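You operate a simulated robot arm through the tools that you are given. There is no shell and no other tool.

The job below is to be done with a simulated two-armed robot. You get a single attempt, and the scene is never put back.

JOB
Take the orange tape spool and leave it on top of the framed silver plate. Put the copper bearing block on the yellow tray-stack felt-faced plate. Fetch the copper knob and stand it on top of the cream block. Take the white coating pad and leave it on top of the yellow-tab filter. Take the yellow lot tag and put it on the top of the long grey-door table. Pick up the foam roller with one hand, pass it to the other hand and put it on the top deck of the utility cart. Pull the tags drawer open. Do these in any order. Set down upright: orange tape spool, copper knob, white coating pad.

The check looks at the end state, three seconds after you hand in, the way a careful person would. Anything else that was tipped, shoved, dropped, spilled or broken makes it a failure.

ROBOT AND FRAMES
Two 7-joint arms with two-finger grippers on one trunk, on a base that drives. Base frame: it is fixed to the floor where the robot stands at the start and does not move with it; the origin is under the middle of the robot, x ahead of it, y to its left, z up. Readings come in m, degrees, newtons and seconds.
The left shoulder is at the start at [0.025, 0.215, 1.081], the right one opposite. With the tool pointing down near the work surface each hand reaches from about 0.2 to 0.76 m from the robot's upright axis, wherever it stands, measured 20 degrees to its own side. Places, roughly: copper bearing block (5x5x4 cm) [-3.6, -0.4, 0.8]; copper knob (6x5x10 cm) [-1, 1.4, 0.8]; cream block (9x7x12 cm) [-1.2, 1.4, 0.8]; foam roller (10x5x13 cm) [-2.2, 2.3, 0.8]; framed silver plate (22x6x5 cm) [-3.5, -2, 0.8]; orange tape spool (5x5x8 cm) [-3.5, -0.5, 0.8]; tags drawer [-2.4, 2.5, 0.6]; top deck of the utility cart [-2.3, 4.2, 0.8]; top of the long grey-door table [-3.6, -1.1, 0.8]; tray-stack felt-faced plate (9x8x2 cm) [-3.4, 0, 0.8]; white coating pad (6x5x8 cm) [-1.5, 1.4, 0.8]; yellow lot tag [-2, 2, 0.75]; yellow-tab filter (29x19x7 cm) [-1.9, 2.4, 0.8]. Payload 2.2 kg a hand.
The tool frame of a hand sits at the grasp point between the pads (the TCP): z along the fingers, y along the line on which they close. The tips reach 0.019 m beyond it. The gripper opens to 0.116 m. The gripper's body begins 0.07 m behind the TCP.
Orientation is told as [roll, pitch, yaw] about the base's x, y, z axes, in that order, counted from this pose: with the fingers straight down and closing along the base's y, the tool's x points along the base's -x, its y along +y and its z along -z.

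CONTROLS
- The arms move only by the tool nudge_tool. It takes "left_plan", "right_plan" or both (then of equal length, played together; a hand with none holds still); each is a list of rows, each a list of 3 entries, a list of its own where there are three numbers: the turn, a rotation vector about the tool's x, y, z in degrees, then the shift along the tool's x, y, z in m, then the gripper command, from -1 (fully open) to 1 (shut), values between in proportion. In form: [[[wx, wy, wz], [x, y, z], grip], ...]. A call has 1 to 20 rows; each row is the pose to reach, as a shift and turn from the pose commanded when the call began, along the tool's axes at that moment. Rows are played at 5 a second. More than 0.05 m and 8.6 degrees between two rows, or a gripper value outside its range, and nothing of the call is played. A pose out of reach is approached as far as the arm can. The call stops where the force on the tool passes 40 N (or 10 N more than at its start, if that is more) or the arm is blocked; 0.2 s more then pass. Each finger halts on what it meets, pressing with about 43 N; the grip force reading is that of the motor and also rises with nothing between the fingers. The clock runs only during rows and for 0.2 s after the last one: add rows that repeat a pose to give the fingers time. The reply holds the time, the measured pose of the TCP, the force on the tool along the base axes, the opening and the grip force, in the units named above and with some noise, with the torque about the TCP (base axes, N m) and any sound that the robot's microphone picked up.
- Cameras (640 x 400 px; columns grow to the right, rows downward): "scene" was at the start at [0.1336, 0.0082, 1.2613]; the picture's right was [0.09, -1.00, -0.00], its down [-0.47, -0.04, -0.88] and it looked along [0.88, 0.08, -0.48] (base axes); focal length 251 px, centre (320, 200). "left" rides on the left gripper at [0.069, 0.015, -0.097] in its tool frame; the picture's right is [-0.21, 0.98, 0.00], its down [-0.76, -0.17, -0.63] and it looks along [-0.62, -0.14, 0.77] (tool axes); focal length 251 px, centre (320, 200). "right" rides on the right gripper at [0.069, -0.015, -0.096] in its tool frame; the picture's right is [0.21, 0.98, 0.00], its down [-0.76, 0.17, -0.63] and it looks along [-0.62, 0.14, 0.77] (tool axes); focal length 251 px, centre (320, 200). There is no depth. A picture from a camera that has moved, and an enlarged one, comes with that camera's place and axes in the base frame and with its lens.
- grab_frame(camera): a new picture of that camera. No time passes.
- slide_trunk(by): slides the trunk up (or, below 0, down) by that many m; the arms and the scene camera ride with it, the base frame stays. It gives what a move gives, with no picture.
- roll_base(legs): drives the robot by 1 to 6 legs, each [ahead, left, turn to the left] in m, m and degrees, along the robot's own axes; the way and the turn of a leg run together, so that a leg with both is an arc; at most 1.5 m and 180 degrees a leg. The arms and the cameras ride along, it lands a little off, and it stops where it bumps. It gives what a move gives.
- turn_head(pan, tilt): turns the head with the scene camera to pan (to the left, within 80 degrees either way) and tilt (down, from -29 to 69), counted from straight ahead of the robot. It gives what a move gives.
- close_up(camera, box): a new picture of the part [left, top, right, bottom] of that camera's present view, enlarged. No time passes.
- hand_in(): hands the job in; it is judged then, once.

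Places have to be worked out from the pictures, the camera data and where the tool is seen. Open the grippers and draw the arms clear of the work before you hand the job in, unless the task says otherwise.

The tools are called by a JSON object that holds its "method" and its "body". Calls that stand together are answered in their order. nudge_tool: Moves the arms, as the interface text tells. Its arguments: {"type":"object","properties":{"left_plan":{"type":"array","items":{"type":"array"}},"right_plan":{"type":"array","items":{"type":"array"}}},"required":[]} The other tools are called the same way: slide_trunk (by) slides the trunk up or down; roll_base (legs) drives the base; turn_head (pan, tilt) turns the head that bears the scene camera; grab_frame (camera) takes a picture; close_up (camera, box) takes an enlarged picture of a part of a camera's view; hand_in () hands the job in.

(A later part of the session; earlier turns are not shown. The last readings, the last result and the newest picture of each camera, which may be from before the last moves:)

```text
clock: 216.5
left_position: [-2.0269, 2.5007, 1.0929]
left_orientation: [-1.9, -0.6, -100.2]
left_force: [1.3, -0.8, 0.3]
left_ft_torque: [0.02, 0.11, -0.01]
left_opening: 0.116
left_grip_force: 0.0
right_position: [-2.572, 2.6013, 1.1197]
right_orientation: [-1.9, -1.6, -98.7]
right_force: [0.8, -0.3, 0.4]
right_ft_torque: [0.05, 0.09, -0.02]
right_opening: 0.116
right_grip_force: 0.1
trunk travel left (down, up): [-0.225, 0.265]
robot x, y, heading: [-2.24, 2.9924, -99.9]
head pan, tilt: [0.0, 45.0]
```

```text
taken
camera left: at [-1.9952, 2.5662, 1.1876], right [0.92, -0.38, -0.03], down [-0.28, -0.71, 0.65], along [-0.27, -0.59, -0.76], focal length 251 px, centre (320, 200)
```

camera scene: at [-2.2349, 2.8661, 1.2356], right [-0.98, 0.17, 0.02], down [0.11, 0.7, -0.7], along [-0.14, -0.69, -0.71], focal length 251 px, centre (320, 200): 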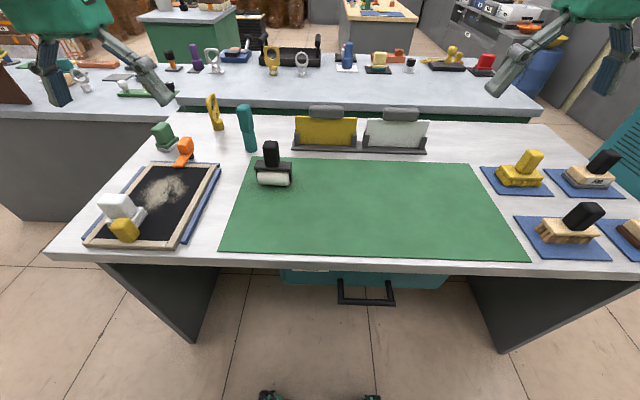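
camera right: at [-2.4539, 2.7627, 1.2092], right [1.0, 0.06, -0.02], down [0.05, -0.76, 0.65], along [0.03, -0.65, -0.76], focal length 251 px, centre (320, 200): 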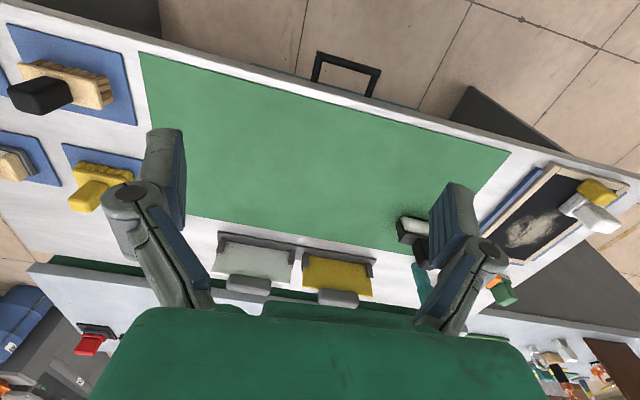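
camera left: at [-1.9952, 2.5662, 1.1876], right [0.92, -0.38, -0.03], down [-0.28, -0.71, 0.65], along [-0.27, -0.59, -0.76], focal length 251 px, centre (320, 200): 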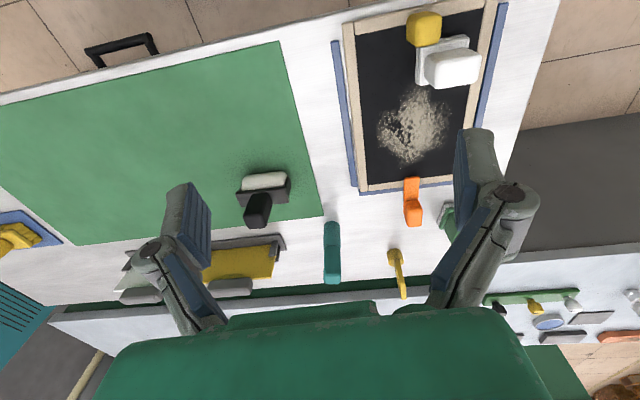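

The handle is at about (-2.207, 2.345). I bring the left hand above it.

{"method": "nudge_tool", "body": {"left_plan": [[[0, 0, 0], [-0.03, -0.03, 0], -1], [[0, 0, 0], [-0.06, -0.06, 0], -1], [[0, 0, 0], [-0.09, -0.09, 0], -1], [[0, 0, 0], [-0.12, -0.12, 0], -1], [[0, 0, 0], [-0.15, -0.14, 0.02], -1], [[0, 0, 0], [-0.18, -0.15, 0.05], -1], [[-1, 0, 0], [-0.187, -0.151, 0.07], -1], [[-1.9, 0, 0], [-0.187, -0.151, 0.07], -1], [[-1.9, 0, 0], [-0.187, -0.151, 0.07], -1]]}}

{"method": "grab_frame", "body": {"camera": "left"}}

{"method": "close_up", "body": {"camera": "scene", "box": [200, 80, 360, 200]}}

```text
clock: 218.5
left_position: [-2.2652, 2.3515, 1.0343]
left_orientation: [2.4, -0.5, -100.6]
left_force: [-1.1, 0.7, -0.6]
left_ft_torque: [-0.01, -0.11, 0.0]
left_opening: 0.1159
left_grip_force: 0.1
right_position: [-2.6278, 2.6123, 1.1102]
right_orientation: [0.7, -1.6, -99.2]
right_force: [-0.7, -0.2, -0.6]
right_ft_torque: [-0.04, -0.1, -0.01]
right_opening: 0.1159
right_grip_force: 0.0
trunk travel left (down, up): [-0.225, 0.265]
robot x, y, heading: [-2.2507, 2.9927, -100.1]
head pan, tilt: [0.0, 45.0]
```

```text
taken
camera left: at [-2.2396, 2.4181, 1.13], right [0.92, -0.39, 0.04], down [-0.33, -0.7, 0.63], along [-0.22, -0.6, -0.77], focal length 251 px, centre (320, 200)
```

left: 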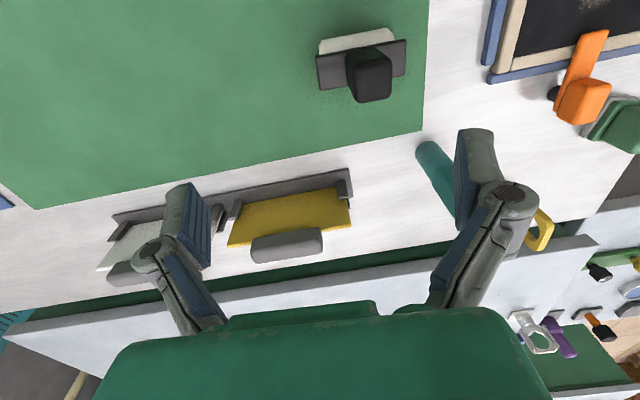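

```text
3.33 times, centred on (280, 140) of scene
camera zoom: at [-2.2841, 2.8731, 1.2357], right [-0.98, 0.17, -0.01], down [0.13, 0.7, -0.7], along [-0.12, -0.69, -0.71], focal length 837 px, centre (453, 400)
```

zoom: 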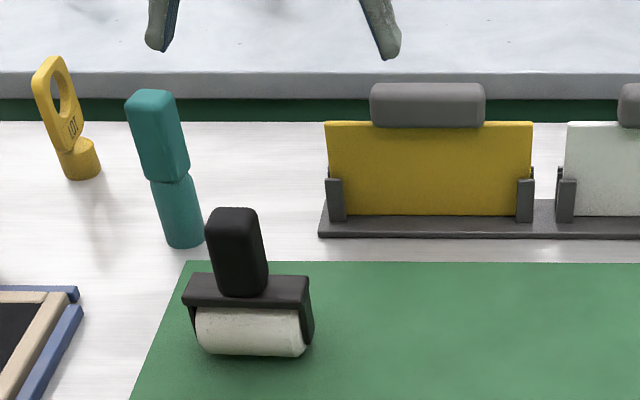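

The body is still swinging from the sideways move (hand 5 cm off). I wait for it to settle.

{"method": "turn_head", "body": {"pan": 30, "tilt": 45}}

{"method": "turn_head", "body": {"pan": 0, "tilt": 45}}

{"method": "turn_head", "body": {"pan": 30, "tilt": 45}}

{"method": "turn_head", "body": {"pan": 0, "tilt": 45}}

{"method": "grab_frame", "body": {"camera": "left"}}

```text
clock: 219.5
left_position: [-2.2726, 2.3535, 1.0355]
left_orientation: [2.8, -0.7, -100.7]
left_force: [-1.3, 0.2, 0.1]
left_ft_torque: [-0.01, -0.13, 0.01]
left_opening: 0.1157
left_grip_force: 0.0
right_position: [-2.6346, 2.6133, 1.1079]
right_orientation: [1.0, -1.7, -99.2]
right_force: [-0.9, -0.1, -1.0]
right_ft_torque: [0.0, -0.11, 0.0]
right_opening: 0.1162
right_grip_force: 0.1
trunk travel left (down, up): [-0.225, 0.265]
robot x, y, heading: [-2.2542, 2.9975, -100.1]
head pan, tilt: [30.0, 45.0]
```

```text
clock: 220.4
left_position: [-2.2635, 2.3506, 1.036]
left_orientation: [2.4, -0.6, -100.5]
left_force: [-2.6, 0.2, -0.3]
left_ft_torque: [0.0, -0.09, -0.02]
left_opening: 0.1162
left_grip_force: 0.2
right_position: [-2.6237, 2.6114, 1.1103]
right_orientation: [0.6, -1.7, -99.1]
right_force: [-0.9, -0.2, -0.3]
right_ft_torque: [0.0, -0.08, 0.01]
right_opening: 0.116
right_grip_force: 0.0
trunk travel left (down, up): [-0.225, 0.265]
robot x, y, heading: [-2.2495, 2.9933, -100.2]
head pan, tilt: [0.0, 45.0]
```

```text
clock: 221.4
left_position: [-2.2423, 2.3464, 1.0332]
left_orientation: [1.4, -0.7, -100.4]
left_force: [-0.4, -0.2, 0.1]
left_ft_torque: [0.0, 0.02, -0.04]
left_opening: 0.1161
left_grip_force: 0.0
right_position: [-2.604, 2.6083, 1.1148]
right_orientation: [-0.4, -1.7, -98.9]
right_force: [0.6, 0.6, -0.8]
right_ft_torque: [0.03, 0.03, 0.01]
right_opening: 0.1162
right_grip_force: 0.0
trunk travel left (down, up): [-0.225, 0.265]
robot x, y, heading: [-2.2448, 2.9902, -100.2]
head pan, tilt: [30.0, 45.0]
```

```text
clock: 222.3
left_position: [-2.224, 2.3433, 1.0327]
left_orientation: [0.7, -0.7, -100.3]
left_force: [1.2, -0.3, 0.4]
left_ft_torque: [-0.02, 0.09, 0.05]
left_opening: 0.1159
left_grip_force: 0.0
right_position: [-2.5845, 2.6047, 1.1182]
right_orientation: [-1.3, -1.7, -98.8]
right_force: [0.9, -0.6, 1.0]
right_ft_torque: [0.04, 0.11, -0.02]
right_opening: 0.116
right_grip_force: 0.0
trunk travel left (down, up): [-0.225, 0.265]
robot x, y, heading: [-2.2394, 2.997, -100.0]
head pan, tilt: [0.0, 45.0]
```

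```text
taken
camera left: at [-2.1955, 2.4098, 1.1283], right [0.92, -0.38, 0.01], down [-0.3, -0.71, 0.64], along [-0.24, -0.59, -0.77], focal length 251 px, centre (320, 200)
```

left: 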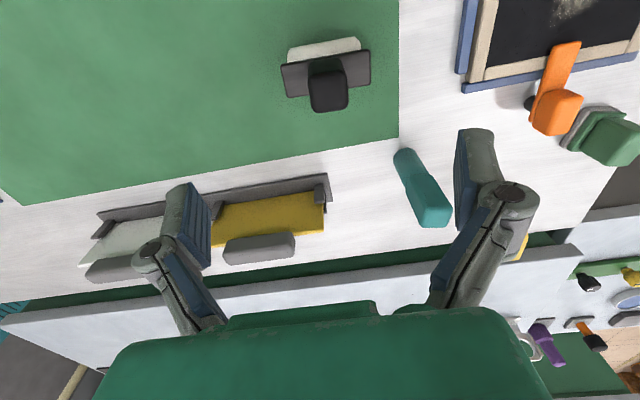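

The swing is slow but decaying; I wait some more.

{"method": "turn_head", "body": {"pan": -60, "tilt": 45}}

{"method": "turn_head", "body": {"pan": 60, "tilt": 45}}

{"method": "turn_head", "body": {"pan": -60, "tilt": 45}}

{"method": "turn_head", "body": {"pan": 0, "tilt": 45}}

{"method": "grab_frame", "body": {"camera": "left"}}

```text
clock: 223.6
left_position: [-2.2631, 2.3502, 1.0344]
left_orientation: [2.3, -0.8, -100.7]
left_force: [-1.3, -0.1, -0.5]
left_ft_torque: [-0.01, -0.09, -0.02]
left_opening: 0.116
left_grip_force: 0.0
right_position: [-2.6243, 2.6116, 1.1096]
right_orientation: [0.6, -1.7, -99.1]
right_force: [-0.8, 0.5, 0.8]
right_ft_torque: [-0.01, -0.04, -0.04]
right_opening: 0.116
right_grip_force: 0.1
trunk travel left (down, up): [-0.225, 0.265]
robot x, y, heading: [-2.2518, 2.9944, -100.3]
head pan, tilt: [-60.0, 45.0]
```

```text
clock: 225.6
left_position: [-2.2378, 2.3465, 1.0332]
left_orientation: [1.3, -0.7, -100.2]
left_force: [-0.8, 0.3, 0.4]
left_ft_torque: [0.0, 0.03, -0.02]
left_opening: 0.116
left_grip_force: 0.1
right_position: [-2.6008, 2.6067, 1.1145]
right_orientation: [-0.5, -1.7, -98.8]
right_force: [0.1, 0.0, 0.3]
right_ft_torque: [-0.01, 0.01, -0.01]
right_opening: 0.1161
right_grip_force: 0.1
trunk travel left (down, up): [-0.225, 0.265]
robot x, y, heading: [-2.2491, 2.9936, -100.0]
head pan, tilt: [60.0, 45.0]
```

```text
clock: 227.6
left_position: [-2.2319, 2.345, 1.0313]
left_orientation: [1.0, -0.7, -100.3]
left_force: [1.7, -0.2, -0.1]
left_ft_torque: [0.0, 0.05, 0.01]
left_opening: 0.1159
left_grip_force: 0.0
right_position: [-2.592, 2.6053, 1.1164]
right_orientation: [-0.9, -1.7, -98.9]
right_force: [0.5, -0.4, -0.1]
right_ft_torque: [-0.01, 0.06, -0.04]
right_opening: 0.1161
right_grip_force: 0.1
trunk travel left (down, up): [-0.225, 0.265]
robot x, y, heading: [-2.243, 2.9929, -100.1]
head pan, tilt: [-60.0, 45.0]
```

```text
clock: 228.9
left_position: [-2.2502, 2.3481, 1.0331]
left_orientation: [1.8, -0.6, -100.4]
left_force: [0.1, -0.2, -0.2]
left_ft_torque: [-0.05, -0.03, 0.02]
left_opening: 0.1158
left_grip_force: 0.1
right_position: [-2.6116, 2.6085, 1.112]
right_orientation: [-0.1, -1.7, -99.0]
right_force: [0.0, 0.1, 0.2]
right_ft_torque: [-0.01, -0.05, 0.0]
right_opening: 0.1161
right_grip_force: 0.0
trunk travel left (down, up): [-0.225, 0.265]
robot x, y, heading: [-2.2465, 2.9989, -99.8]
head pan, tilt: [0.0, 45.0]
```

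```text
taken
camera left: at [-2.2235, 2.415, 1.1299], right [0.92, -0.39, 0.03], down [-0.32, -0.7, 0.63], along [-0.22, -0.6, -0.77], focal length 251 px, centre (320, 200)
```

left: 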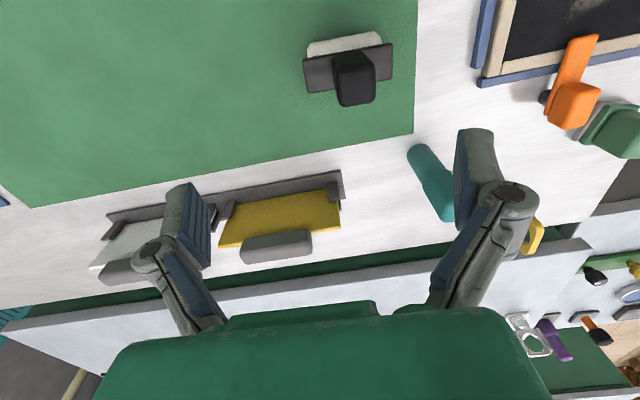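

It has settled around a small offset. I level the hand and shift it 38 mm left onto the handle.

{"method": "nudge_tool", "body": {"left_plan": [[[0.5, 0.2, 0], [0.002, 0.013, 0], -1], [[1, 0.4, 0], [0.004, 0.026, 0], -1], [[1.5, 0.6, 0], [0.005, 0.038, 0], -1], [[1.5, 0.6, 0], [0.005, 0.038, 0.02], -1], [[1.5, 0.6, 0], [0.005, 0.038, 0.04], -1], [[1.5, 0.6, 0], [0.005, 0.038, 0.04], -1], [[1.5, 0.6, 0], [0.005, 0.038, 0.04], -1]]}}

{"method": "grab_frame", "body": {"camera": "left"}}

{"method": "close_up", "body": {"camera": "scene", "box": [200, 80, 360, 200]}}

```text
clock: 230.5
left_position: [-2.2133, 2.3466, 0.996]
left_orientation: [0.4, 0.0, -100.4]
left_force: [-0.1, 0.1, -0.9]
left_ft_torque: [-0.01, -0.05, 0.05]
left_opening: 0.1158
left_grip_force: 0.1
right_position: [-2.6145, 2.6095, 1.1115]
right_orientation: [0.1, -1.7, -99.0]
right_force: [-0.9, 0.2, 0.5]
right_ft_torque: [-0.03, -0.1, -0.04]
right_opening: 0.1158
right_grip_force: 0.1
trunk travel left (down, up): [-0.225, 0.265]
robot x, y, heading: [-2.2444, 2.9935, -100.2]
head pan, tilt: [0.0, 45.0]
```

```text
taken
camera left: at [-2.1844, 2.4115, 1.0918], right [0.92, -0.39, 0.01], down [-0.3, -0.71, 0.63], along [-0.24, -0.58, -0.78], focal length 251 px, centre (320, 200)
```

left: 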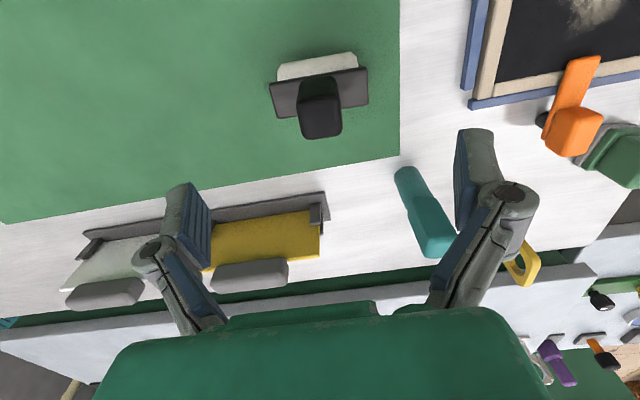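

```text
3.33 times, centred on (280, 140) of scene
camera zoom: at [-2.2805, 2.8729, 1.2358], right [-0.98, 0.18, -0.01], down [0.13, 0.7, -0.7], along [-0.12, -0.69, -0.71], focal length 837 px, centre (453, 400)
```

zoom: 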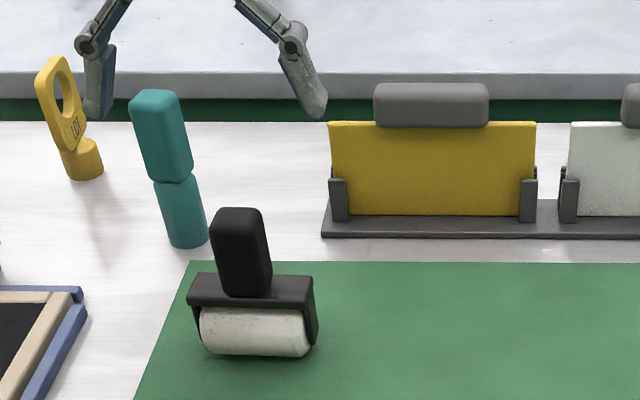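

The handle top is centred between the fingers. I descend so the fingertips reach about 2.6 cm down the handle, then close.

{"method": "nudge_tool", "body": {"left_plan": [[[0, 0, 0], [0, 0, 0.03], -1], [[0, 0, 0], [0, 0, 0.06], -1], [[0, 0, 0], [0, 0, 0.085], -1], [[0, 0, 0], [0, 0, 0.098], -1], [[0, 0, 0], [0, 0, 0.098], -1]]}}

{"method": "grab_frame", "body": {"camera": "left"}}

{"method": "close_up", "body": {"camera": "scene", "box": [200, 80, 360, 200]}}

```text
clock: 231.7
left_position: [-2.1982, 2.3448, 0.8956]
left_orientation: [-0.2, -0.1, -100.3]
left_force: [0.1, 0.8, 0.7]
left_ft_torque: [-0.03, 0.03, -0.01]
left_opening: 0.1158
left_grip_force: 0.0
right_position: [-2.5983, 2.6057, 1.1151]
right_orientation: [-0.6, -1.7, -98.9]
right_force: [-0.3, -0.1, 1.4]
right_ft_torque: [-0.01, 0.02, 0.02]
right_opening: 0.1158
right_grip_force: 0.0
trunk travel left (down, up): [-0.225, 0.265]
robot x, y, heading: [-2.2423, 2.9937, -100.1]
head pan, tilt: [0.0, 45.0]
```

```text
taken
camera left: at [-2.1683, 2.4097, 0.9922], right [0.92, -0.39, 0.0], down [-0.3, -0.71, 0.63], along [-0.25, -0.58, -0.77], focal length 251 px, centre (320, 200)
```

left: 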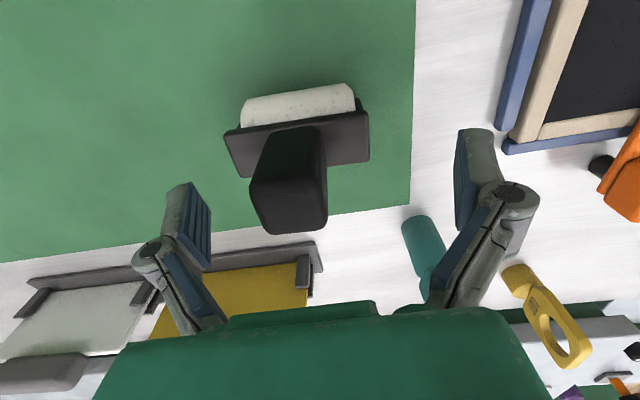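

```text
3.33 times, centred on (280, 140) of scene
camera zoom: at [-2.2651, 2.8703, 1.2359], right [-0.98, 0.17, 0.0], down [0.12, 0.7, -0.7], along [-0.12, -0.69, -0.71], focal length 837 px, centre (453, 400)
```

zoom: 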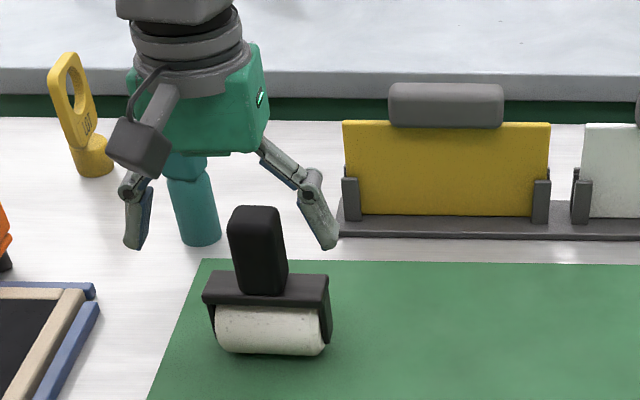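

The sway left the hand 13 mm too far left; I correct and check again.

{"method": "nudge_tool", "body": {"left_plan": [[[0, 0, 0], [0, -0.007, 0], -1], [[0, 0, 0], [0, -0.013, 0], -1], [[0, 0, 0], [0, -0.013, 0], -1], [[0, 0, 0], [0, -0.013, 0], -1]]}}

{"method": "grab_frame", "body": {"camera": "left"}}

```text
clock: 232.7
left_position: [-2.2138, 2.3474, 0.8957]
left_orientation: [-0.2, -0.1, -100.3]
left_force: [-0.2, 0.0, -0.4]
left_ft_torque: [0.01, 0.03, -0.02]
left_opening: 0.116
left_grip_force: 0.1
right_position: [-2.6012, 2.6067, 1.1149]
right_orientation: [-0.6, -1.7, -98.9]
right_force: [-0.1, 0.6, -0.3]
right_ft_torque: [-0.01, 0.01, 0.01]
right_opening: 0.1161
right_grip_force: 0.1
trunk travel left (down, up): [-0.225, 0.265]
robot x, y, heading: [-2.2447, 2.9932, -99.9]
head pan, tilt: [0.0, 45.0]
```

```text
taken
camera left: at [-2.1839, 2.4124, 0.9913], right [0.92, -0.39, 0.0], down [-0.3, -0.71, 0.63], along [-0.25, -0.58, -0.77], focal length 251 px, centre (320, 200)
```

left: 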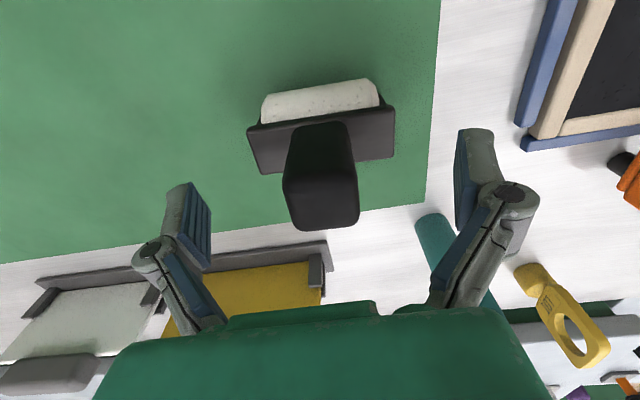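

Centred now. I close on the handle.

{"method": "nudge_tool", "body": {"left_plan": [[[0, 0, 0], [0, 0, 0], -0.2], [[0, 0, 0], [0, 0, 0], 0.25], [[0, 0, 0], [0, 0, 0], 0.5], [[0, 0, 0], [0, 0, 0], 1], [[0, 0, 0], [0, 0, 0], 1]]}}

{"method": "grab_frame", "body": {"camera": "left"}}

{"method": "close_up", "body": {"camera": "scene", "box": [200, 80, 360, 200]}}

```text
clock: 233.9
left_position: [-2.2157, 2.3483, 0.8956]
left_orientation: [0.1, 0.0, -100.3]
left_force: [0.6, 2.1, 3.0]
left_ft_torque: [0.12, 0.13, -0.07]
left_opening: 0.0348
left_grip_force: 43.0
right_position: [-2.6047, 2.6076, 1.1126]
right_orientation: [-0.3, -1.8, -98.9]
right_force: [-0.2, 0.4, -0.1]
right_ft_torque: [0.03, -0.02, -0.02]
right_opening: 0.116
right_grip_force: 0.2
trunk travel left (down, up): [-0.225, 0.265]
robot x, y, heading: [-2.2427, 2.9911, -99.7]
head pan, tilt: [0.0, 45.0]
```

```text
taken
camera left: at [-2.1871, 2.4133, 0.9918], right [0.92, -0.39, 0.0], down [-0.3, -0.71, 0.63], along [-0.24, -0.58, -0.77], focal length 251 px, centre (320, 200)
```

left: 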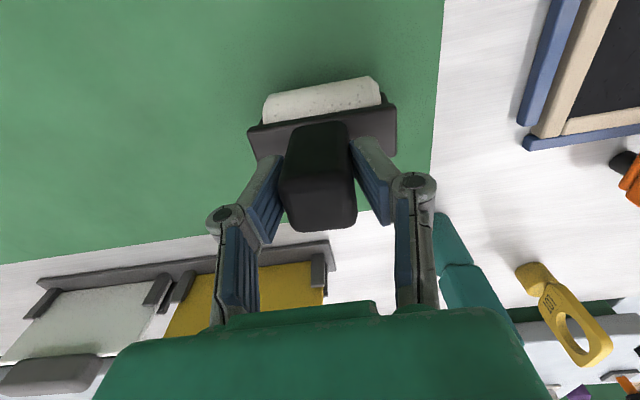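

```text
3.33 times, centred on (280, 140) of scene
camera zoom: at [-2.2706, 2.8717, 1.2359], right [-0.98, 0.17, 0.0], down [0.12, 0.7, -0.7], along [-0.12, -0.69, -0.71], focal length 837 px, centre (453, 400)
```

zoom: 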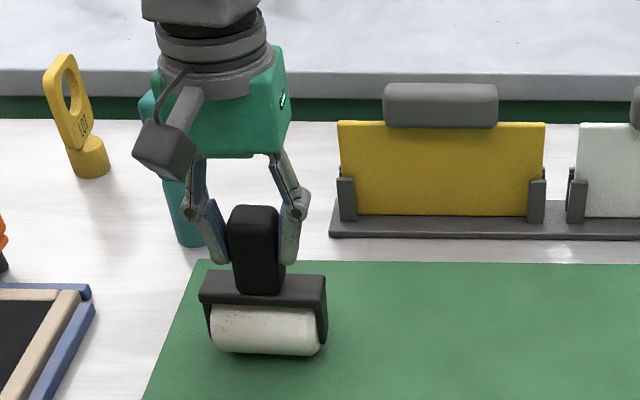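

Gripped (35 mm, 43 N). I lift it straight up and check it hangs upright.

{"method": "nudge_tool", "body": {"left_plan": [[[0, 0, 0], [0, 0, -0.02], 1], [[0, 0, 0], [0, 0, -0.06], 1], [[0, 0, 0], [0, 0, -0.1], 1], [[0, 0, 0], [0, 0, -0.14], 1], [[0, 0, 0], [0, 0, -0.18], 1], [[0, 0, 0], [0, 0, -0.2], 1], [[0, 0, 0], [0, 0, -0.2], 1]]}}

{"method": "roll_base", "body": {"legs": [[-0.3, 0, 0]]}}

{"method": "turn_head", "body": {"pan": 0, "tilt": 30}}

{"method": "grab_frame", "body": {"camera": "scene"}}

```text
clock: 235.5
left_position: [-2.218, 2.346, 1.0965]
left_orientation: [0.1, 0.0, -100.3]
left_force: [1.1, -0.2, -2.1]
left_ft_torque: [0.01, -0.02, 0.0]
left_opening: 0.0344
left_grip_force: 43.0
right_position: [-2.6046, 2.6086, 1.1135]
right_orientation: [-0.3, -1.7, -98.9]
right_force: [-0.7, -0.3, -1.0]
right_ft_torque: [-0.03, 0.01, 0.01]
right_opening: 0.1159
right_grip_force: 0.1
trunk travel left (down, up): [-0.225, 0.265]
robot x, y, heading: [-2.2432, 2.9932, -100.1]
head pan, tilt: [0.0, 45.0]
```

```text
clock: 237.5
left_position: [-2.1655, 2.6389, 1.0942]
left_orientation: [0.0, -0.1, -100.4]
left_force: [-0.4, 0.5, -1.4]
left_ft_torque: [0.0, -0.01, 0.01]
left_opening: 0.0344
left_grip_force: 43.1
right_position: [-2.5536, 2.8985, 1.1142]
right_orientation: [-0.4, -1.7, -99.1]
right_force: [-0.2, 0.5, 0.9]
right_ft_torque: [0.01, 0.01, 0.0]
right_opening: 0.116
right_grip_force: 0.2
trunk travel left (down, up): [-0.225, 0.265]
robot x, y, heading: [-2.1963, 3.2874, -100.1]
head pan, tilt: [0.0, 45.0]
```

```text
clock: 238.3
left_position: [-2.1645, 2.6411, 1.0984]
left_orientation: [0.0, -0.3, -100.4]
left_force: [0.1, -0.3, -1.7]
left_ft_torque: [0.0, 0.02, 0.03]
left_opening: 0.0341
left_grip_force: 42.6
right_position: [-2.5534, 2.9037, 1.1168]
right_orientation: [-0.5, -1.9, -98.9]
right_force: [0.2, -0.5, 0.0]
right_ft_torque: [-0.04, 0.01, 0.0]
right_opening: 0.116
right_grip_force: 0.0
trunk travel left (down, up): [-0.225, 0.265]
robot x, y, heading: [-2.1914, 3.2849, -100.2]
head pan, tilt: [0.0, 30.0]
```

```text
taken
camera scene: at [-2.2203, 3.1539, 1.2585], right [-0.98, 0.18, 0.0], down [0.09, 0.5, -0.86], along [-0.15, -0.85, -0.5], focal length 251 px, centre (320, 200)
```

scene: 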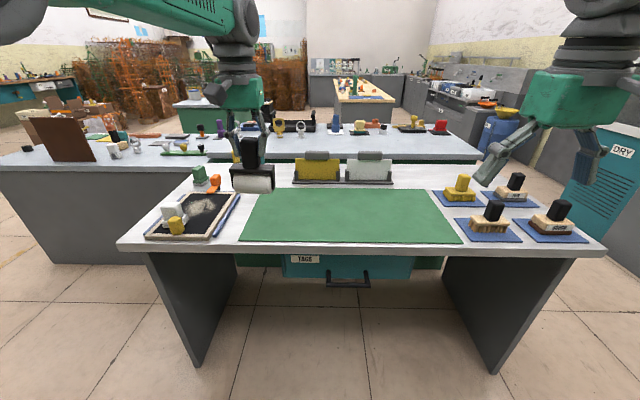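

The roller hangs upright in the left hand. For the pass, the right hand shall come horizontally from the right with its fingers closing front-to-back on the handle. First I turn the right hand's yaw by 90° in free space.

{"method": "nudge_tool", "body": {"right_plan": [[[0, 0, 8], [0, 0, 0], -1], [[0, 0, 16], [0, 0, 0], -1], [[0, 0, 24], [0, 0, 0], -1], [[0, 0, 32], [0, 0, 0], -1], [[0, 0, 40], [0, 0, 0], -1], [[0, 0, 48], [0, 0, 0], -1], [[0, 0, 56], [0, 0, 0], -1], [[0, 0, 64], [0, 0, 0], -1], [[0, 0, 72], [0, 0, 0], -1], [[0, 0, 80], [0, 0, 0], -1], [[0, 0, 88], [0, 0, 0], -1], [[0, 0, 90], [0, 0, 0], -1], [[0, 0, 90], [0, 0, 0], -1]]}}

{"method": "grab_frame", "body": {"camera": "scene"}}

```text
clock: 241.1
left_position: [-2.1652, 2.64, 1.098]
left_orientation: [0.0, -0.3, -100.4]
left_force: [0.1, 1.0, -1.8]
left_ft_torque: [0.02, 0.05, -0.01]
left_opening: 0.0343
left_grip_force: 42.8
right_position: [-2.5525, 2.9019, 1.1161]
right_orientation: [1.9, -0.4, 170.9]
right_force: [0.6, -0.7, -0.1]
right_ft_torque: [-0.01, -0.01, 0.01]
right_opening: 0.1161
right_grip_force: 0.2
trunk travel left (down, up): [-0.225, 0.265]
robot x, y, heading: [-2.1941, 3.2845, -100.3]
head pan, tilt: [0.0, 30.0]
```

```text
taken
camera scene: at [-2.2203, 3.1533, 1.2584], right [-0.98, 0.18, 0.0], down [0.09, 0.5, -0.86], along [-0.15, -0.85, -0.5], focal length 251 px, centre (320, 200)
```

scene: 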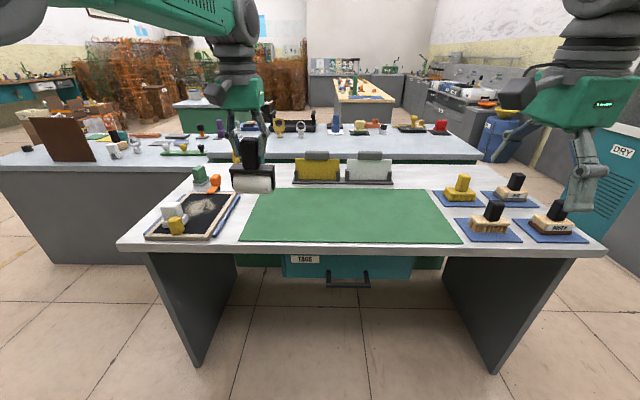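

Now I tilt the right hand about its closing axis so that it points left, horizontally.

{"method": "nudge_tool", "body": {"right_plan": [[[0, 8, 0], [0, 0, 0], -1], [[0, 16, 0], [0, 0, 0], -1], [[0, 24, 0], [0, 0, 0], -1], [[0, 32, 0], [0, 0, 0], -1], [[0, 40, 0], [0, 0, 0], -1], [[0, 48, 0], [0, 0, 0], -1], [[0, 56, 0], [0, 0, 0], -1], [[0, 64, 0], [0, 0, 0], -1], [[0, 72, 0], [0, 0, 0], -1], [[0, 80, 0], [0, 0, 0], -1], [[0, 86, 0], [0, 0, 0], -1], [[0, 86, 0], [0, 0, 0], -1]]}}

{"method": "grab_frame", "body": {"camera": "scene"}}

{"method": "grab_frame", "body": {"camera": "right"}}

```text
clock: 243.7
left_position: [-2.1648, 2.6417, 1.0972]
left_orientation: [0.0, -0.2, -100.4]
left_force: [0.0, 0.2, -2.0]
left_ft_torque: [-0.01, -0.01, 0.02]
left_opening: 0.0343
left_grip_force: 42.5
right_position: [-2.5528, 2.904, 1.116]
right_orientation: [24.4, 85.2, -164.7]
right_force: [0.8, -0.8, 0.2]
right_ft_torque: [0.02, 0.01, -0.01]
right_opening: 0.1159
right_grip_force: 0.0
trunk travel left (down, up): [-0.225, 0.265]
robot x, y, heading: [-2.1945, 3.286, -100.0]
head pan, tilt: [0.0, 30.0]
```

```text
taken
camera scene: at [-2.2224, 3.1537, 1.2584], right [-0.98, 0.18, 0.0], down [0.09, 0.5, -0.86], along [-0.15, -0.85, -0.5], focal length 251 px, centre (320, 200)
```

scene: 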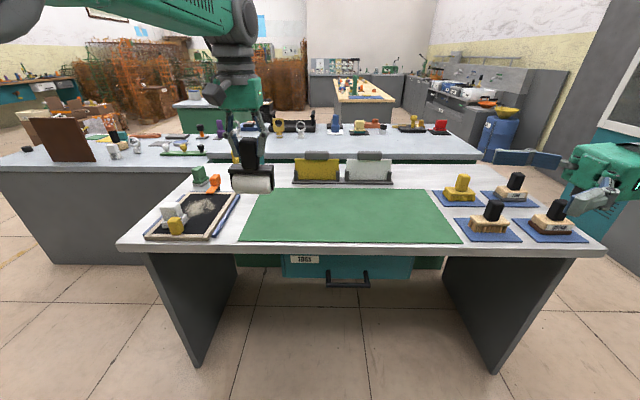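

```text
taken
camera right: at [-2.6396, 2.9349, 1.191], right [-0.14, -0.96, 0.25], down [-0.71, -0.08, -0.7], along [0.69, -0.27, -0.67], focal length 251 px, centre (320, 200)
```

right: 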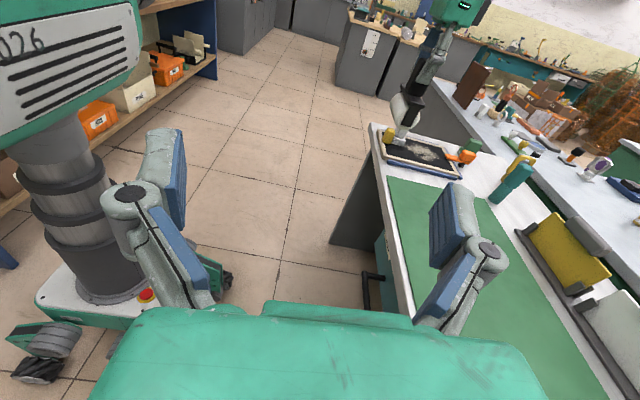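

The right hand points left, level, camera on top. I bring the roller to the middle with the left hand, and the right hand to a stand-off 15 cm to its right at handle height.

{"method": "nudge_tool", "body": {"left_plan": [[[0, 0, 0], [0.01, -0.025, 0], 1], [[0, 0, 0], [0.02, -0.05, 0], 1], [[0, 0, 0], [0.035, -0.08, 0], 1], [[0, 0, 0], [0.05, -0.11, 0], 1], [[0, 0, 0], [0.05, -0.11, 0], 1], [[0, 0, 0], [0.05, -0.11, 0], 1]]}}

{"method": "nudge_tool", "body": {"right_plan": [[[0, 0, 0], [-0.006, 0.024, 0.028], -1], [[0, 0, 0], [-0.012, 0.048, 0.056], -1], [[0, 0, 0], [-0.018, 0.072, 0.084], -1], [[0, 0, 0], [-0.024, 0.095, 0.112], -1], [[0, 0, 0], [-0.03, 0.12, 0.14], -1], [[0, 0, 0], [-0.033, 0.142, 0.1675], -1], [[0, 0, 0], [-0.033, 0.142, 0.1675], -1]]}}

{"method": "grab_frame", "body": {"camera": "scene"}}

{"method": "grab_frame", "body": {"camera": "right"}}

```text
clock: 245.1
left_position: [-2.2587, 2.7082, 1.0998]
left_orientation: [-0.5, -0.1, -100.0]
left_force: [0.1, -0.5, -2.2]
left_ft_torque: [0.0, 0.0, 0.01]
left_opening: 0.0342
left_grip_force: 43.4
right_position: [-2.5515, 2.9041, 1.1162]
right_orientation: [24.0, 85.2, -165.2]
right_force: [0.2, -0.2, -0.7]
right_ft_torque: [0.01, 0.0, -0.01]
right_opening: 0.1162
right_grip_force: 0.2
trunk travel left (down, up): [-0.225, 0.265]
robot x, y, heading: [-2.1941, 3.2878, -100.0]
head pan, tilt: [0.0, 30.0]
```

```text
clock: 246.7
left_position: [-2.2591, 2.7069, 1.1025]
left_orientation: [-0.7, -0.3, -99.9]
left_force: [-0.6, -0.1, -2.1]
left_ft_torque: [-0.01, -0.05, -0.02]
left_opening: 0.0342
left_grip_force: 43.4
right_position: [-2.413, 2.7349, 1.0765]
right_orientation: [24.3, 85.3, -164.8]
right_force: [0.1, 0.6, 0.1]
right_ft_torque: [-0.02, 0.01, -0.01]
right_opening: 0.1159
right_grip_force: 0.1
trunk travel left (down, up): [-0.225, 0.265]
robot x, y, heading: [-2.192, 3.2842, -99.8]
head pan, tilt: [0.0, 30.0]
```

```text
taken
camera scene: at [-2.2211, 3.1531, 1.2584], right [-0.98, 0.18, 0.0], down [0.09, 0.5, -0.86], along [-0.15, -0.85, -0.5], focal length 251 px, centre (320, 200)
```

scene: 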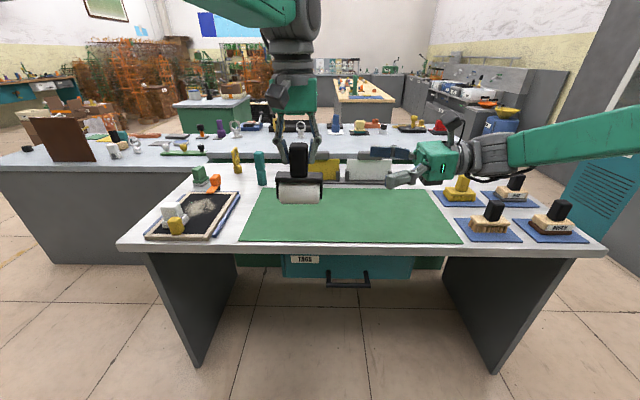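

```text
taken
camera right: at [-2.5002, 2.7667, 1.1521], right [-0.14, -0.96, 0.25], down [-0.71, -0.08, -0.7], along [0.69, -0.27, -0.67], focal length 251 px, centre (320, 200)
```

right: 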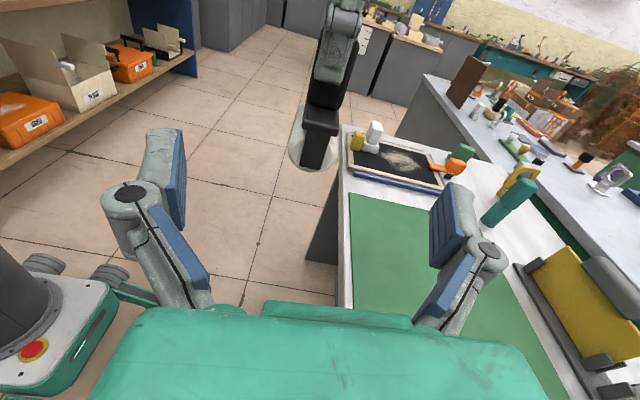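

I zoom into the right camera to check the approach line onto the handle.

{"method": "close_up", "body": {"camera": "right", "box": [260, 0, 400, 200]}}

{"method": "close_up", "body": {"camera": "scene", "box": [240, 100, 480, 230]}}

{"method": "close_up", "body": {"camera": "left", "box": [180, 60, 460, 260]}}

```text
2.00 times, centred on (330, 100) of right
camera zoom: at [-2.5002, 2.7667, 1.1521], right [-0.14, -0.96, 0.25], down [-0.71, -0.08, -0.7], along [0.69, -0.27, -0.67], focal length 503 px, centre (300, 400)
```

zoom: 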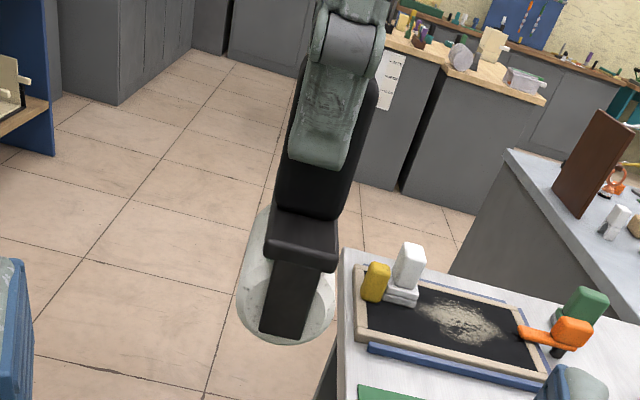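

```text
2.67 times, centred on (360, 165) of scene
camera zoom: at [-2.2211, 3.1531, 1.2584], right [-0.98, 0.18, 0.0], down [0.09, 0.5, -0.86], along [-0.15, -0.85, -0.5], focal length 670 px, centre (213, 293)
```

zoom: 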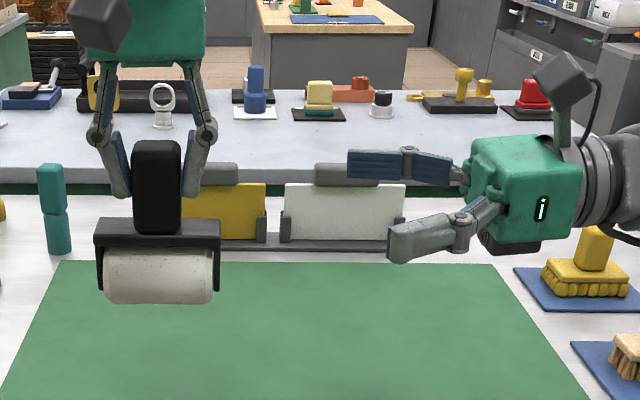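

```text
2.00 times, centred on (320, 160) of left
camera zoom: at [-2.2288, 2.7735, 1.1971], right [0.93, -0.38, -0.01], down [-0.29, -0.71, 0.64], along [-0.25, -0.59, -0.77], focal length 503 px, centre (320, 280)
```

zoom: 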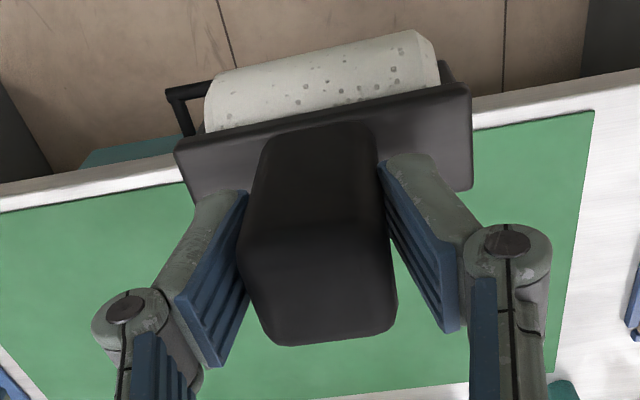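

The right hand's axis is within about 5 mm of the handle; the free handle section lies at z≈1.04–1.07. I shift 5 mm forward, 7 mm down, and approach.

{"method": "nudge_tool", "body": {"right_plan": [[[0, 0, 0], [-0.007, 0.005, 0.0], -1], [[0, 0, 0], [-0.007, 0.005, 0.04], -1], [[0, 0, 0], [-0.007, 0.005, 0.07], -1], [[0, 0, 0], [-0.007, 0.005, 0.09], -1], [[0, 0, 0], [-0.007, 0.005, 0.09], -1]]}}

{"method": "close_up", "body": {"camera": "scene", "box": [240, 100, 480, 230]}}

{"method": "close_up", "body": {"camera": "right", "box": [220, 0, 420, 250]}}

```text
clock: 247.9
left_position: [-2.2597, 2.7066, 1.1018]
left_orientation: [-0.6, -0.3, -99.8]
left_force: [-0.6, 0.1, -1.7]
left_ft_torque: [0.0, 0.03, -0.02]
left_opening: 0.0344
left_grip_force: 43.0
right_position: [-2.3265, 2.7163, 1.0607]
right_orientation: [23.8, 85.4, -165.2]
right_force: [0.6, 0.7, -0.3]
right_ft_torque: [0.0, 0.03, 0.0]
right_opening: 0.1161
right_grip_force: 0.1
trunk travel left (down, up): [-0.225, 0.265]
robot x, y, heading: [-2.1931, 3.288, -99.9]
head pan, tilt: [0.0, 30.0]
```

```text
2.67 times, centred on (360, 165) of scene
camera zoom: at [-2.2217, 3.1526, 1.2583], right [-0.98, 0.18, 0.0], down [0.09, 0.5, -0.86], along [-0.15, -0.85, -0.5], focal length 670 px, centre (213, 293)
```

zoom: 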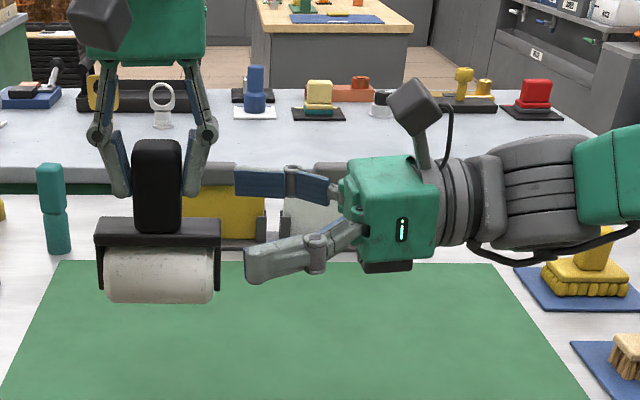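

```text
1.60 times, centred on (320, 125) of right
camera zoom: at [-2.4133, 2.7484, 1.1357], right [-0.14, -0.96, 0.25], down [-0.71, -0.08, -0.7], along [0.69, -0.27, -0.67], focal length 402 px, centre (320, 320)
```

zoom: 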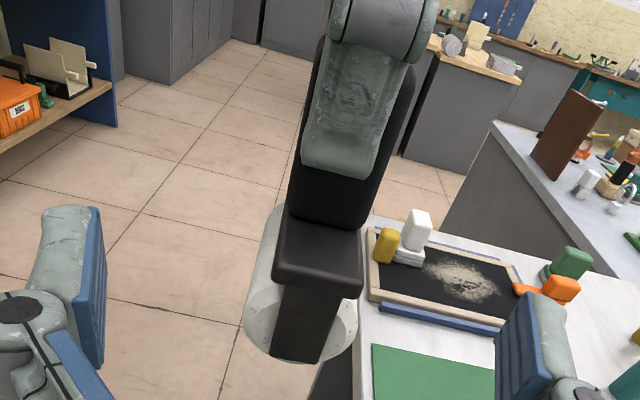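

Nearly aligned: 4 mm forward, 4 mm up, and 68 mm to go. I complete the approach.

{"method": "nudge_tool", "body": {"right_plan": [[[0, 0, 0], [0.004, 0.004, 0.02], -1], [[0, 0, 0], [0.004, 0.004, 0.04], -1], [[0, 0, 0], [0.004, 0.004, 0.058], -1], [[0, 0, 0], [0.004, 0.004, 0.066], -1], [[0, 0, 0], [0.004, 0.004, 0.066], -1]]}}

{"method": "close_up", "body": {"camera": "scene", "box": [240, 100, 480, 230]}}

{"method": "close_up", "body": {"camera": "right", "box": [180, 50, 480, 250]}}

```text
clock: 249.1
left_position: [-2.2578, 2.7072, 1.101]
left_orientation: [-0.7, -0.2, -99.8]
left_force: [-0.3, -0.5, -2.3]
left_ft_torque: [0.03, -0.01, 0.01]
left_opening: 0.0343
left_grip_force: 43.4
right_position: [-2.2617, 2.7017, 1.0589]
right_orientation: [23.6, 85.2, -165.4]
right_force: [-0.3, -0.2, -0.6]
right_ft_torque: [0.02, -0.01, -0.02]
right_opening: 0.116
right_grip_force: 0.0
trunk travel left (down, up): [-0.225, 0.265]
robot x, y, heading: [-2.1957, 3.2819, -100.1]
head pan, tilt: [0.0, 30.0]
```

```text
2.67 times, centred on (360, 165) of scene
camera zoom: at [-2.2206, 3.1522, 1.2583], right [-0.98, 0.18, 0.0], down [0.09, 0.5, -0.86], along [-0.15, -0.85, -0.5], focal length 670 px, centre (213, 293)
```

zoom: 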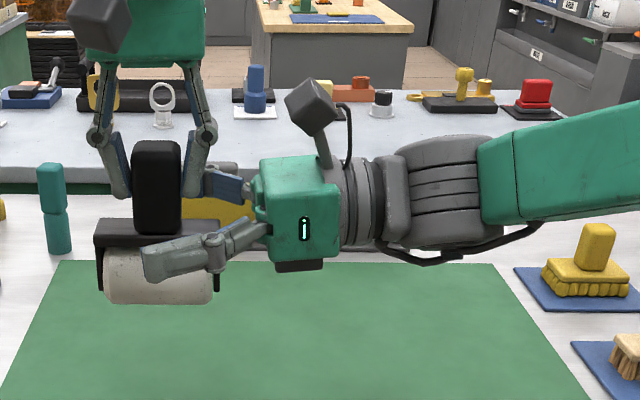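

```text
2.00 times, centred on (330, 150) of right
camera zoom: at [-2.3485, 2.7331, 1.1348], right [-0.14, -0.96, 0.25], down [-0.71, -0.08, -0.7], along [0.69, -0.27, -0.67], focal length 503 px, centre (300, 300)
```

zoom: 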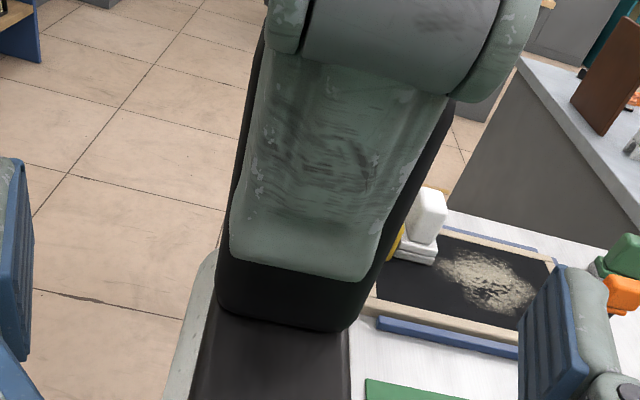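

Fingers straddle the handle. I close the right gripper while the left keeps holding.

{"method": "nudge_tool", "body": {"right_plan": [[[0, 0, 0], [0, 0, 0], -0.3], [[0, 0, 0], [0, 0, 0], 0.1], [[0, 0, 0], [0, 0, 0], 0.4], [[0, 0, 0], [0, 0, 0], 1], [[0, 0, 0], [0, 0, 0], 1], [[0, 0, 0], [0, 0, 0], 1]]}}

{"method": "close_up", "body": {"camera": "scene", "box": [240, 100, 480, 230]}}

{"method": "close_up", "body": {"camera": "left", "box": [180, 60, 460, 260]}}

{"method": "close_up", "body": {"camera": "right", "box": [180, 50, 480, 250]}}

```text
clock: 250.5
left_position: [-2.2571, 2.7062, 1.0998]
left_orientation: [-0.6, -0.4, -99.8]
left_force: [1.1, -18.7, -4.9]
left_ft_torque: [-1.21, 0.11, -0.14]
left_opening: 0.0343
left_grip_force: 43.2
right_position: [-2.2612, 2.7031, 1.0595]
right_orientation: [23.5, 85.3, -165.4]
right_force: [-0.9, 19.4, 2.0]
right_ft_torque: [0.44, -0.15, 0.18]
right_opening: 0.0349
right_grip_force: 42.7
trunk travel left (down, up): [-0.225, 0.265]
robot x, y, heading: [-2.1971, 3.2872, -99.7]
head pan, tilt: [0.0, 30.0]
```

```text
2.67 times, centred on (360, 165) of scene
camera zoom: at [-2.2208, 3.1522, 1.2583], right [-0.98, 0.18, 0.0], down [0.09, 0.5, -0.86], along [-0.15, -0.85, -0.5], focal length 670 px, centre (213, 293)
```

zoom: 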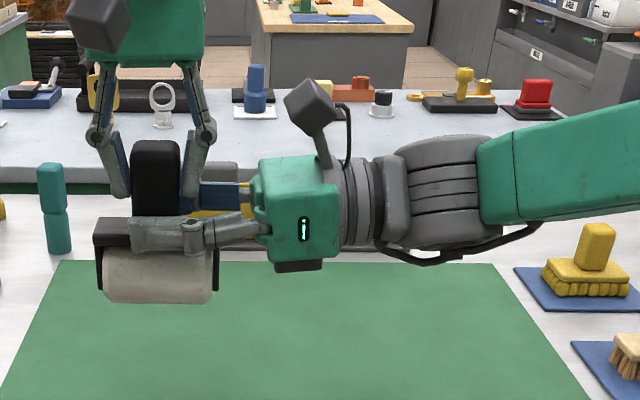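

```text
2.00 times, centred on (320, 160) of left
camera zoom: at [-2.2283, 2.7719, 1.1961], right [0.93, -0.38, -0.01], down [-0.29, -0.71, 0.64], along [-0.25, -0.59, -0.77], focal length 503 px, centre (320, 280)
```

zoom: 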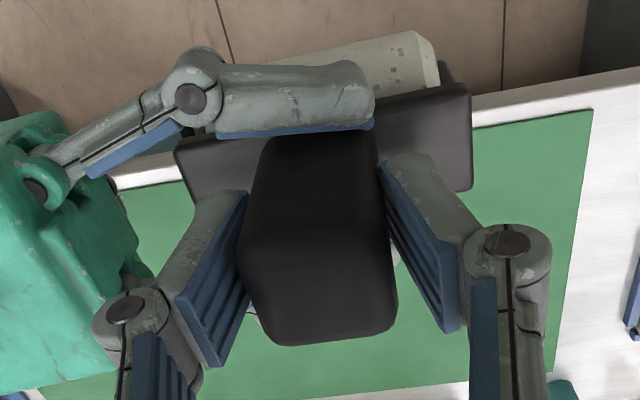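

```text
2.00 times, centred on (330, 150) of right
camera zoom: at [-2.348, 2.7338, 1.1349], right [-0.13, -0.96, 0.25], down [-0.71, -0.08, -0.7], along [0.69, -0.27, -0.67], focal length 503 px, centre (300, 300)
```

zoom: 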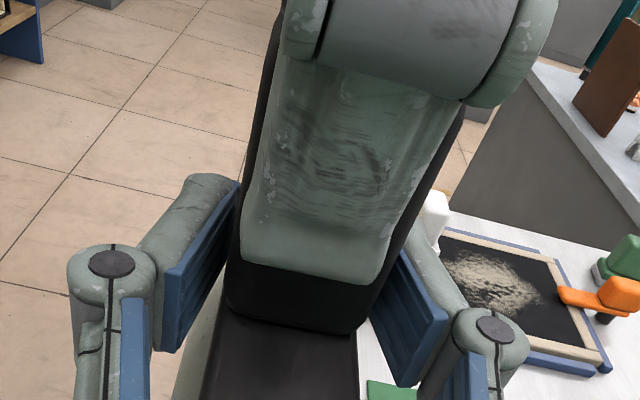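

Both hands hold the handle. I relieve the small internal force, then open the left hand a little and lift it straight off.

{"method": "nudge_tool", "body": {"right_plan": [[[0, 0, 0], [0, -0.001, 0], 1], [[0, 0, 0], [0, -0.002, 0], 1], [[0, 0, 0], [0, -0.002, 0], 1]]}}

{"method": "nudge_tool", "body": {"left_plan": [[[0, 0, 0], [0, 0, 0], 0.3], [[0, 0, 0], [0, 0, 0], 0.1], [[0, 0, 0], [0, 0, 0], 0.05], [[0, 0, 0], [0, 0, -0.02], 0.05], [[0, 0, 0], [0, 0, -0.05], 0.05], [[0, 0, 0], [0, 0, -0.08], 0.05], [[0, 0, 0], [0, 0, -0.08], 0.05]]}}

{"method": "close_up", "body": {"camera": "scene", "box": [240, 100, 480, 230]}}

{"method": "close_up", "body": {"camera": "left", "box": [180, 60, 460, 260]}}

```text
clock: 251.3
left_position: [-2.2581, 2.7071, 1.1005]
left_orientation: [-0.7, -0.3, -99.8]
left_force: [0.8, -16.5, -4.7]
left_ft_torque: [-1.03, 0.07, -0.13]
left_opening: 0.0341
left_grip_force: 43.4
right_position: [-2.2605, 2.7024, 1.0585]
right_orientation: [24.1, 85.1, -165.0]
right_force: [-1.0, 16.3, 1.8]
right_ft_torque: [0.42, -0.12, 0.23]
right_opening: 0.0346
right_grip_force: 42.9
trunk travel left (down, up): [-0.225, 0.265]
robot x, y, heading: [-2.1961, 3.2855, -100.4]
head pan, tilt: [0.0, 30.0]
```

```text
clock: 252.9
left_position: [-2.2609, 2.7088, 1.1795]
left_orientation: [-0.3, -0.1, -100.1]
left_force: [-0.5, 0.7, -0.7]
left_ft_torque: [-0.01, 0.04, -0.02]
left_opening: 0.0551
left_grip_force: 0.0
right_position: [-2.2609, 2.7034, 1.0593]
right_orientation: [23.5, 85.2, -165.5]
right_force: [-0.5, 0.8, 0.1]
right_ft_torque: [0.0, -0.03, -0.02]
right_opening: 0.0349
right_grip_force: 43.4
trunk travel left (down, up): [-0.225, 0.265]
robot x, y, heading: [-2.1983, 3.2849, -100.4]
head pan, tilt: [0.0, 30.0]
```

```text
2.67 times, centred on (360, 165) of scene
camera zoom: at [-2.2208, 3.1523, 1.2583], right [-0.98, 0.18, 0.0], down [0.09, 0.5, -0.86], along [-0.15, -0.85, -0.5], focal length 670 px, centre (213, 293)
```

zoom: 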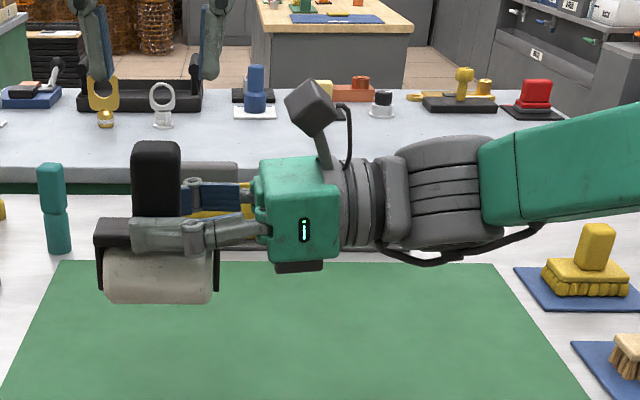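

```text
2.00 times, centred on (320, 160) of left
camera zoom: at [-2.2317, 2.7746, 1.2764], right [0.92, -0.38, 0.0], down [-0.29, -0.71, 0.64], along [-0.25, -0.59, -0.77], focal length 503 px, centre (320, 280)
```

zoom: 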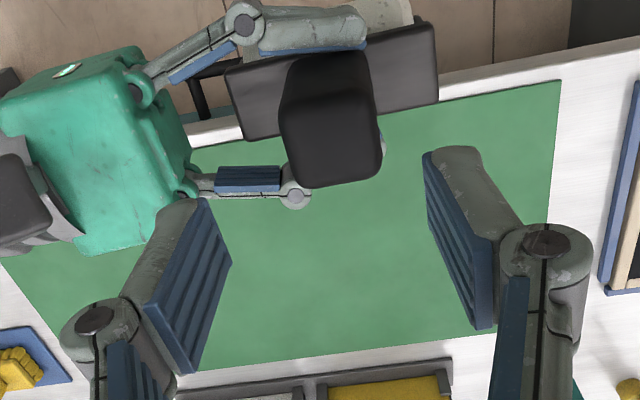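

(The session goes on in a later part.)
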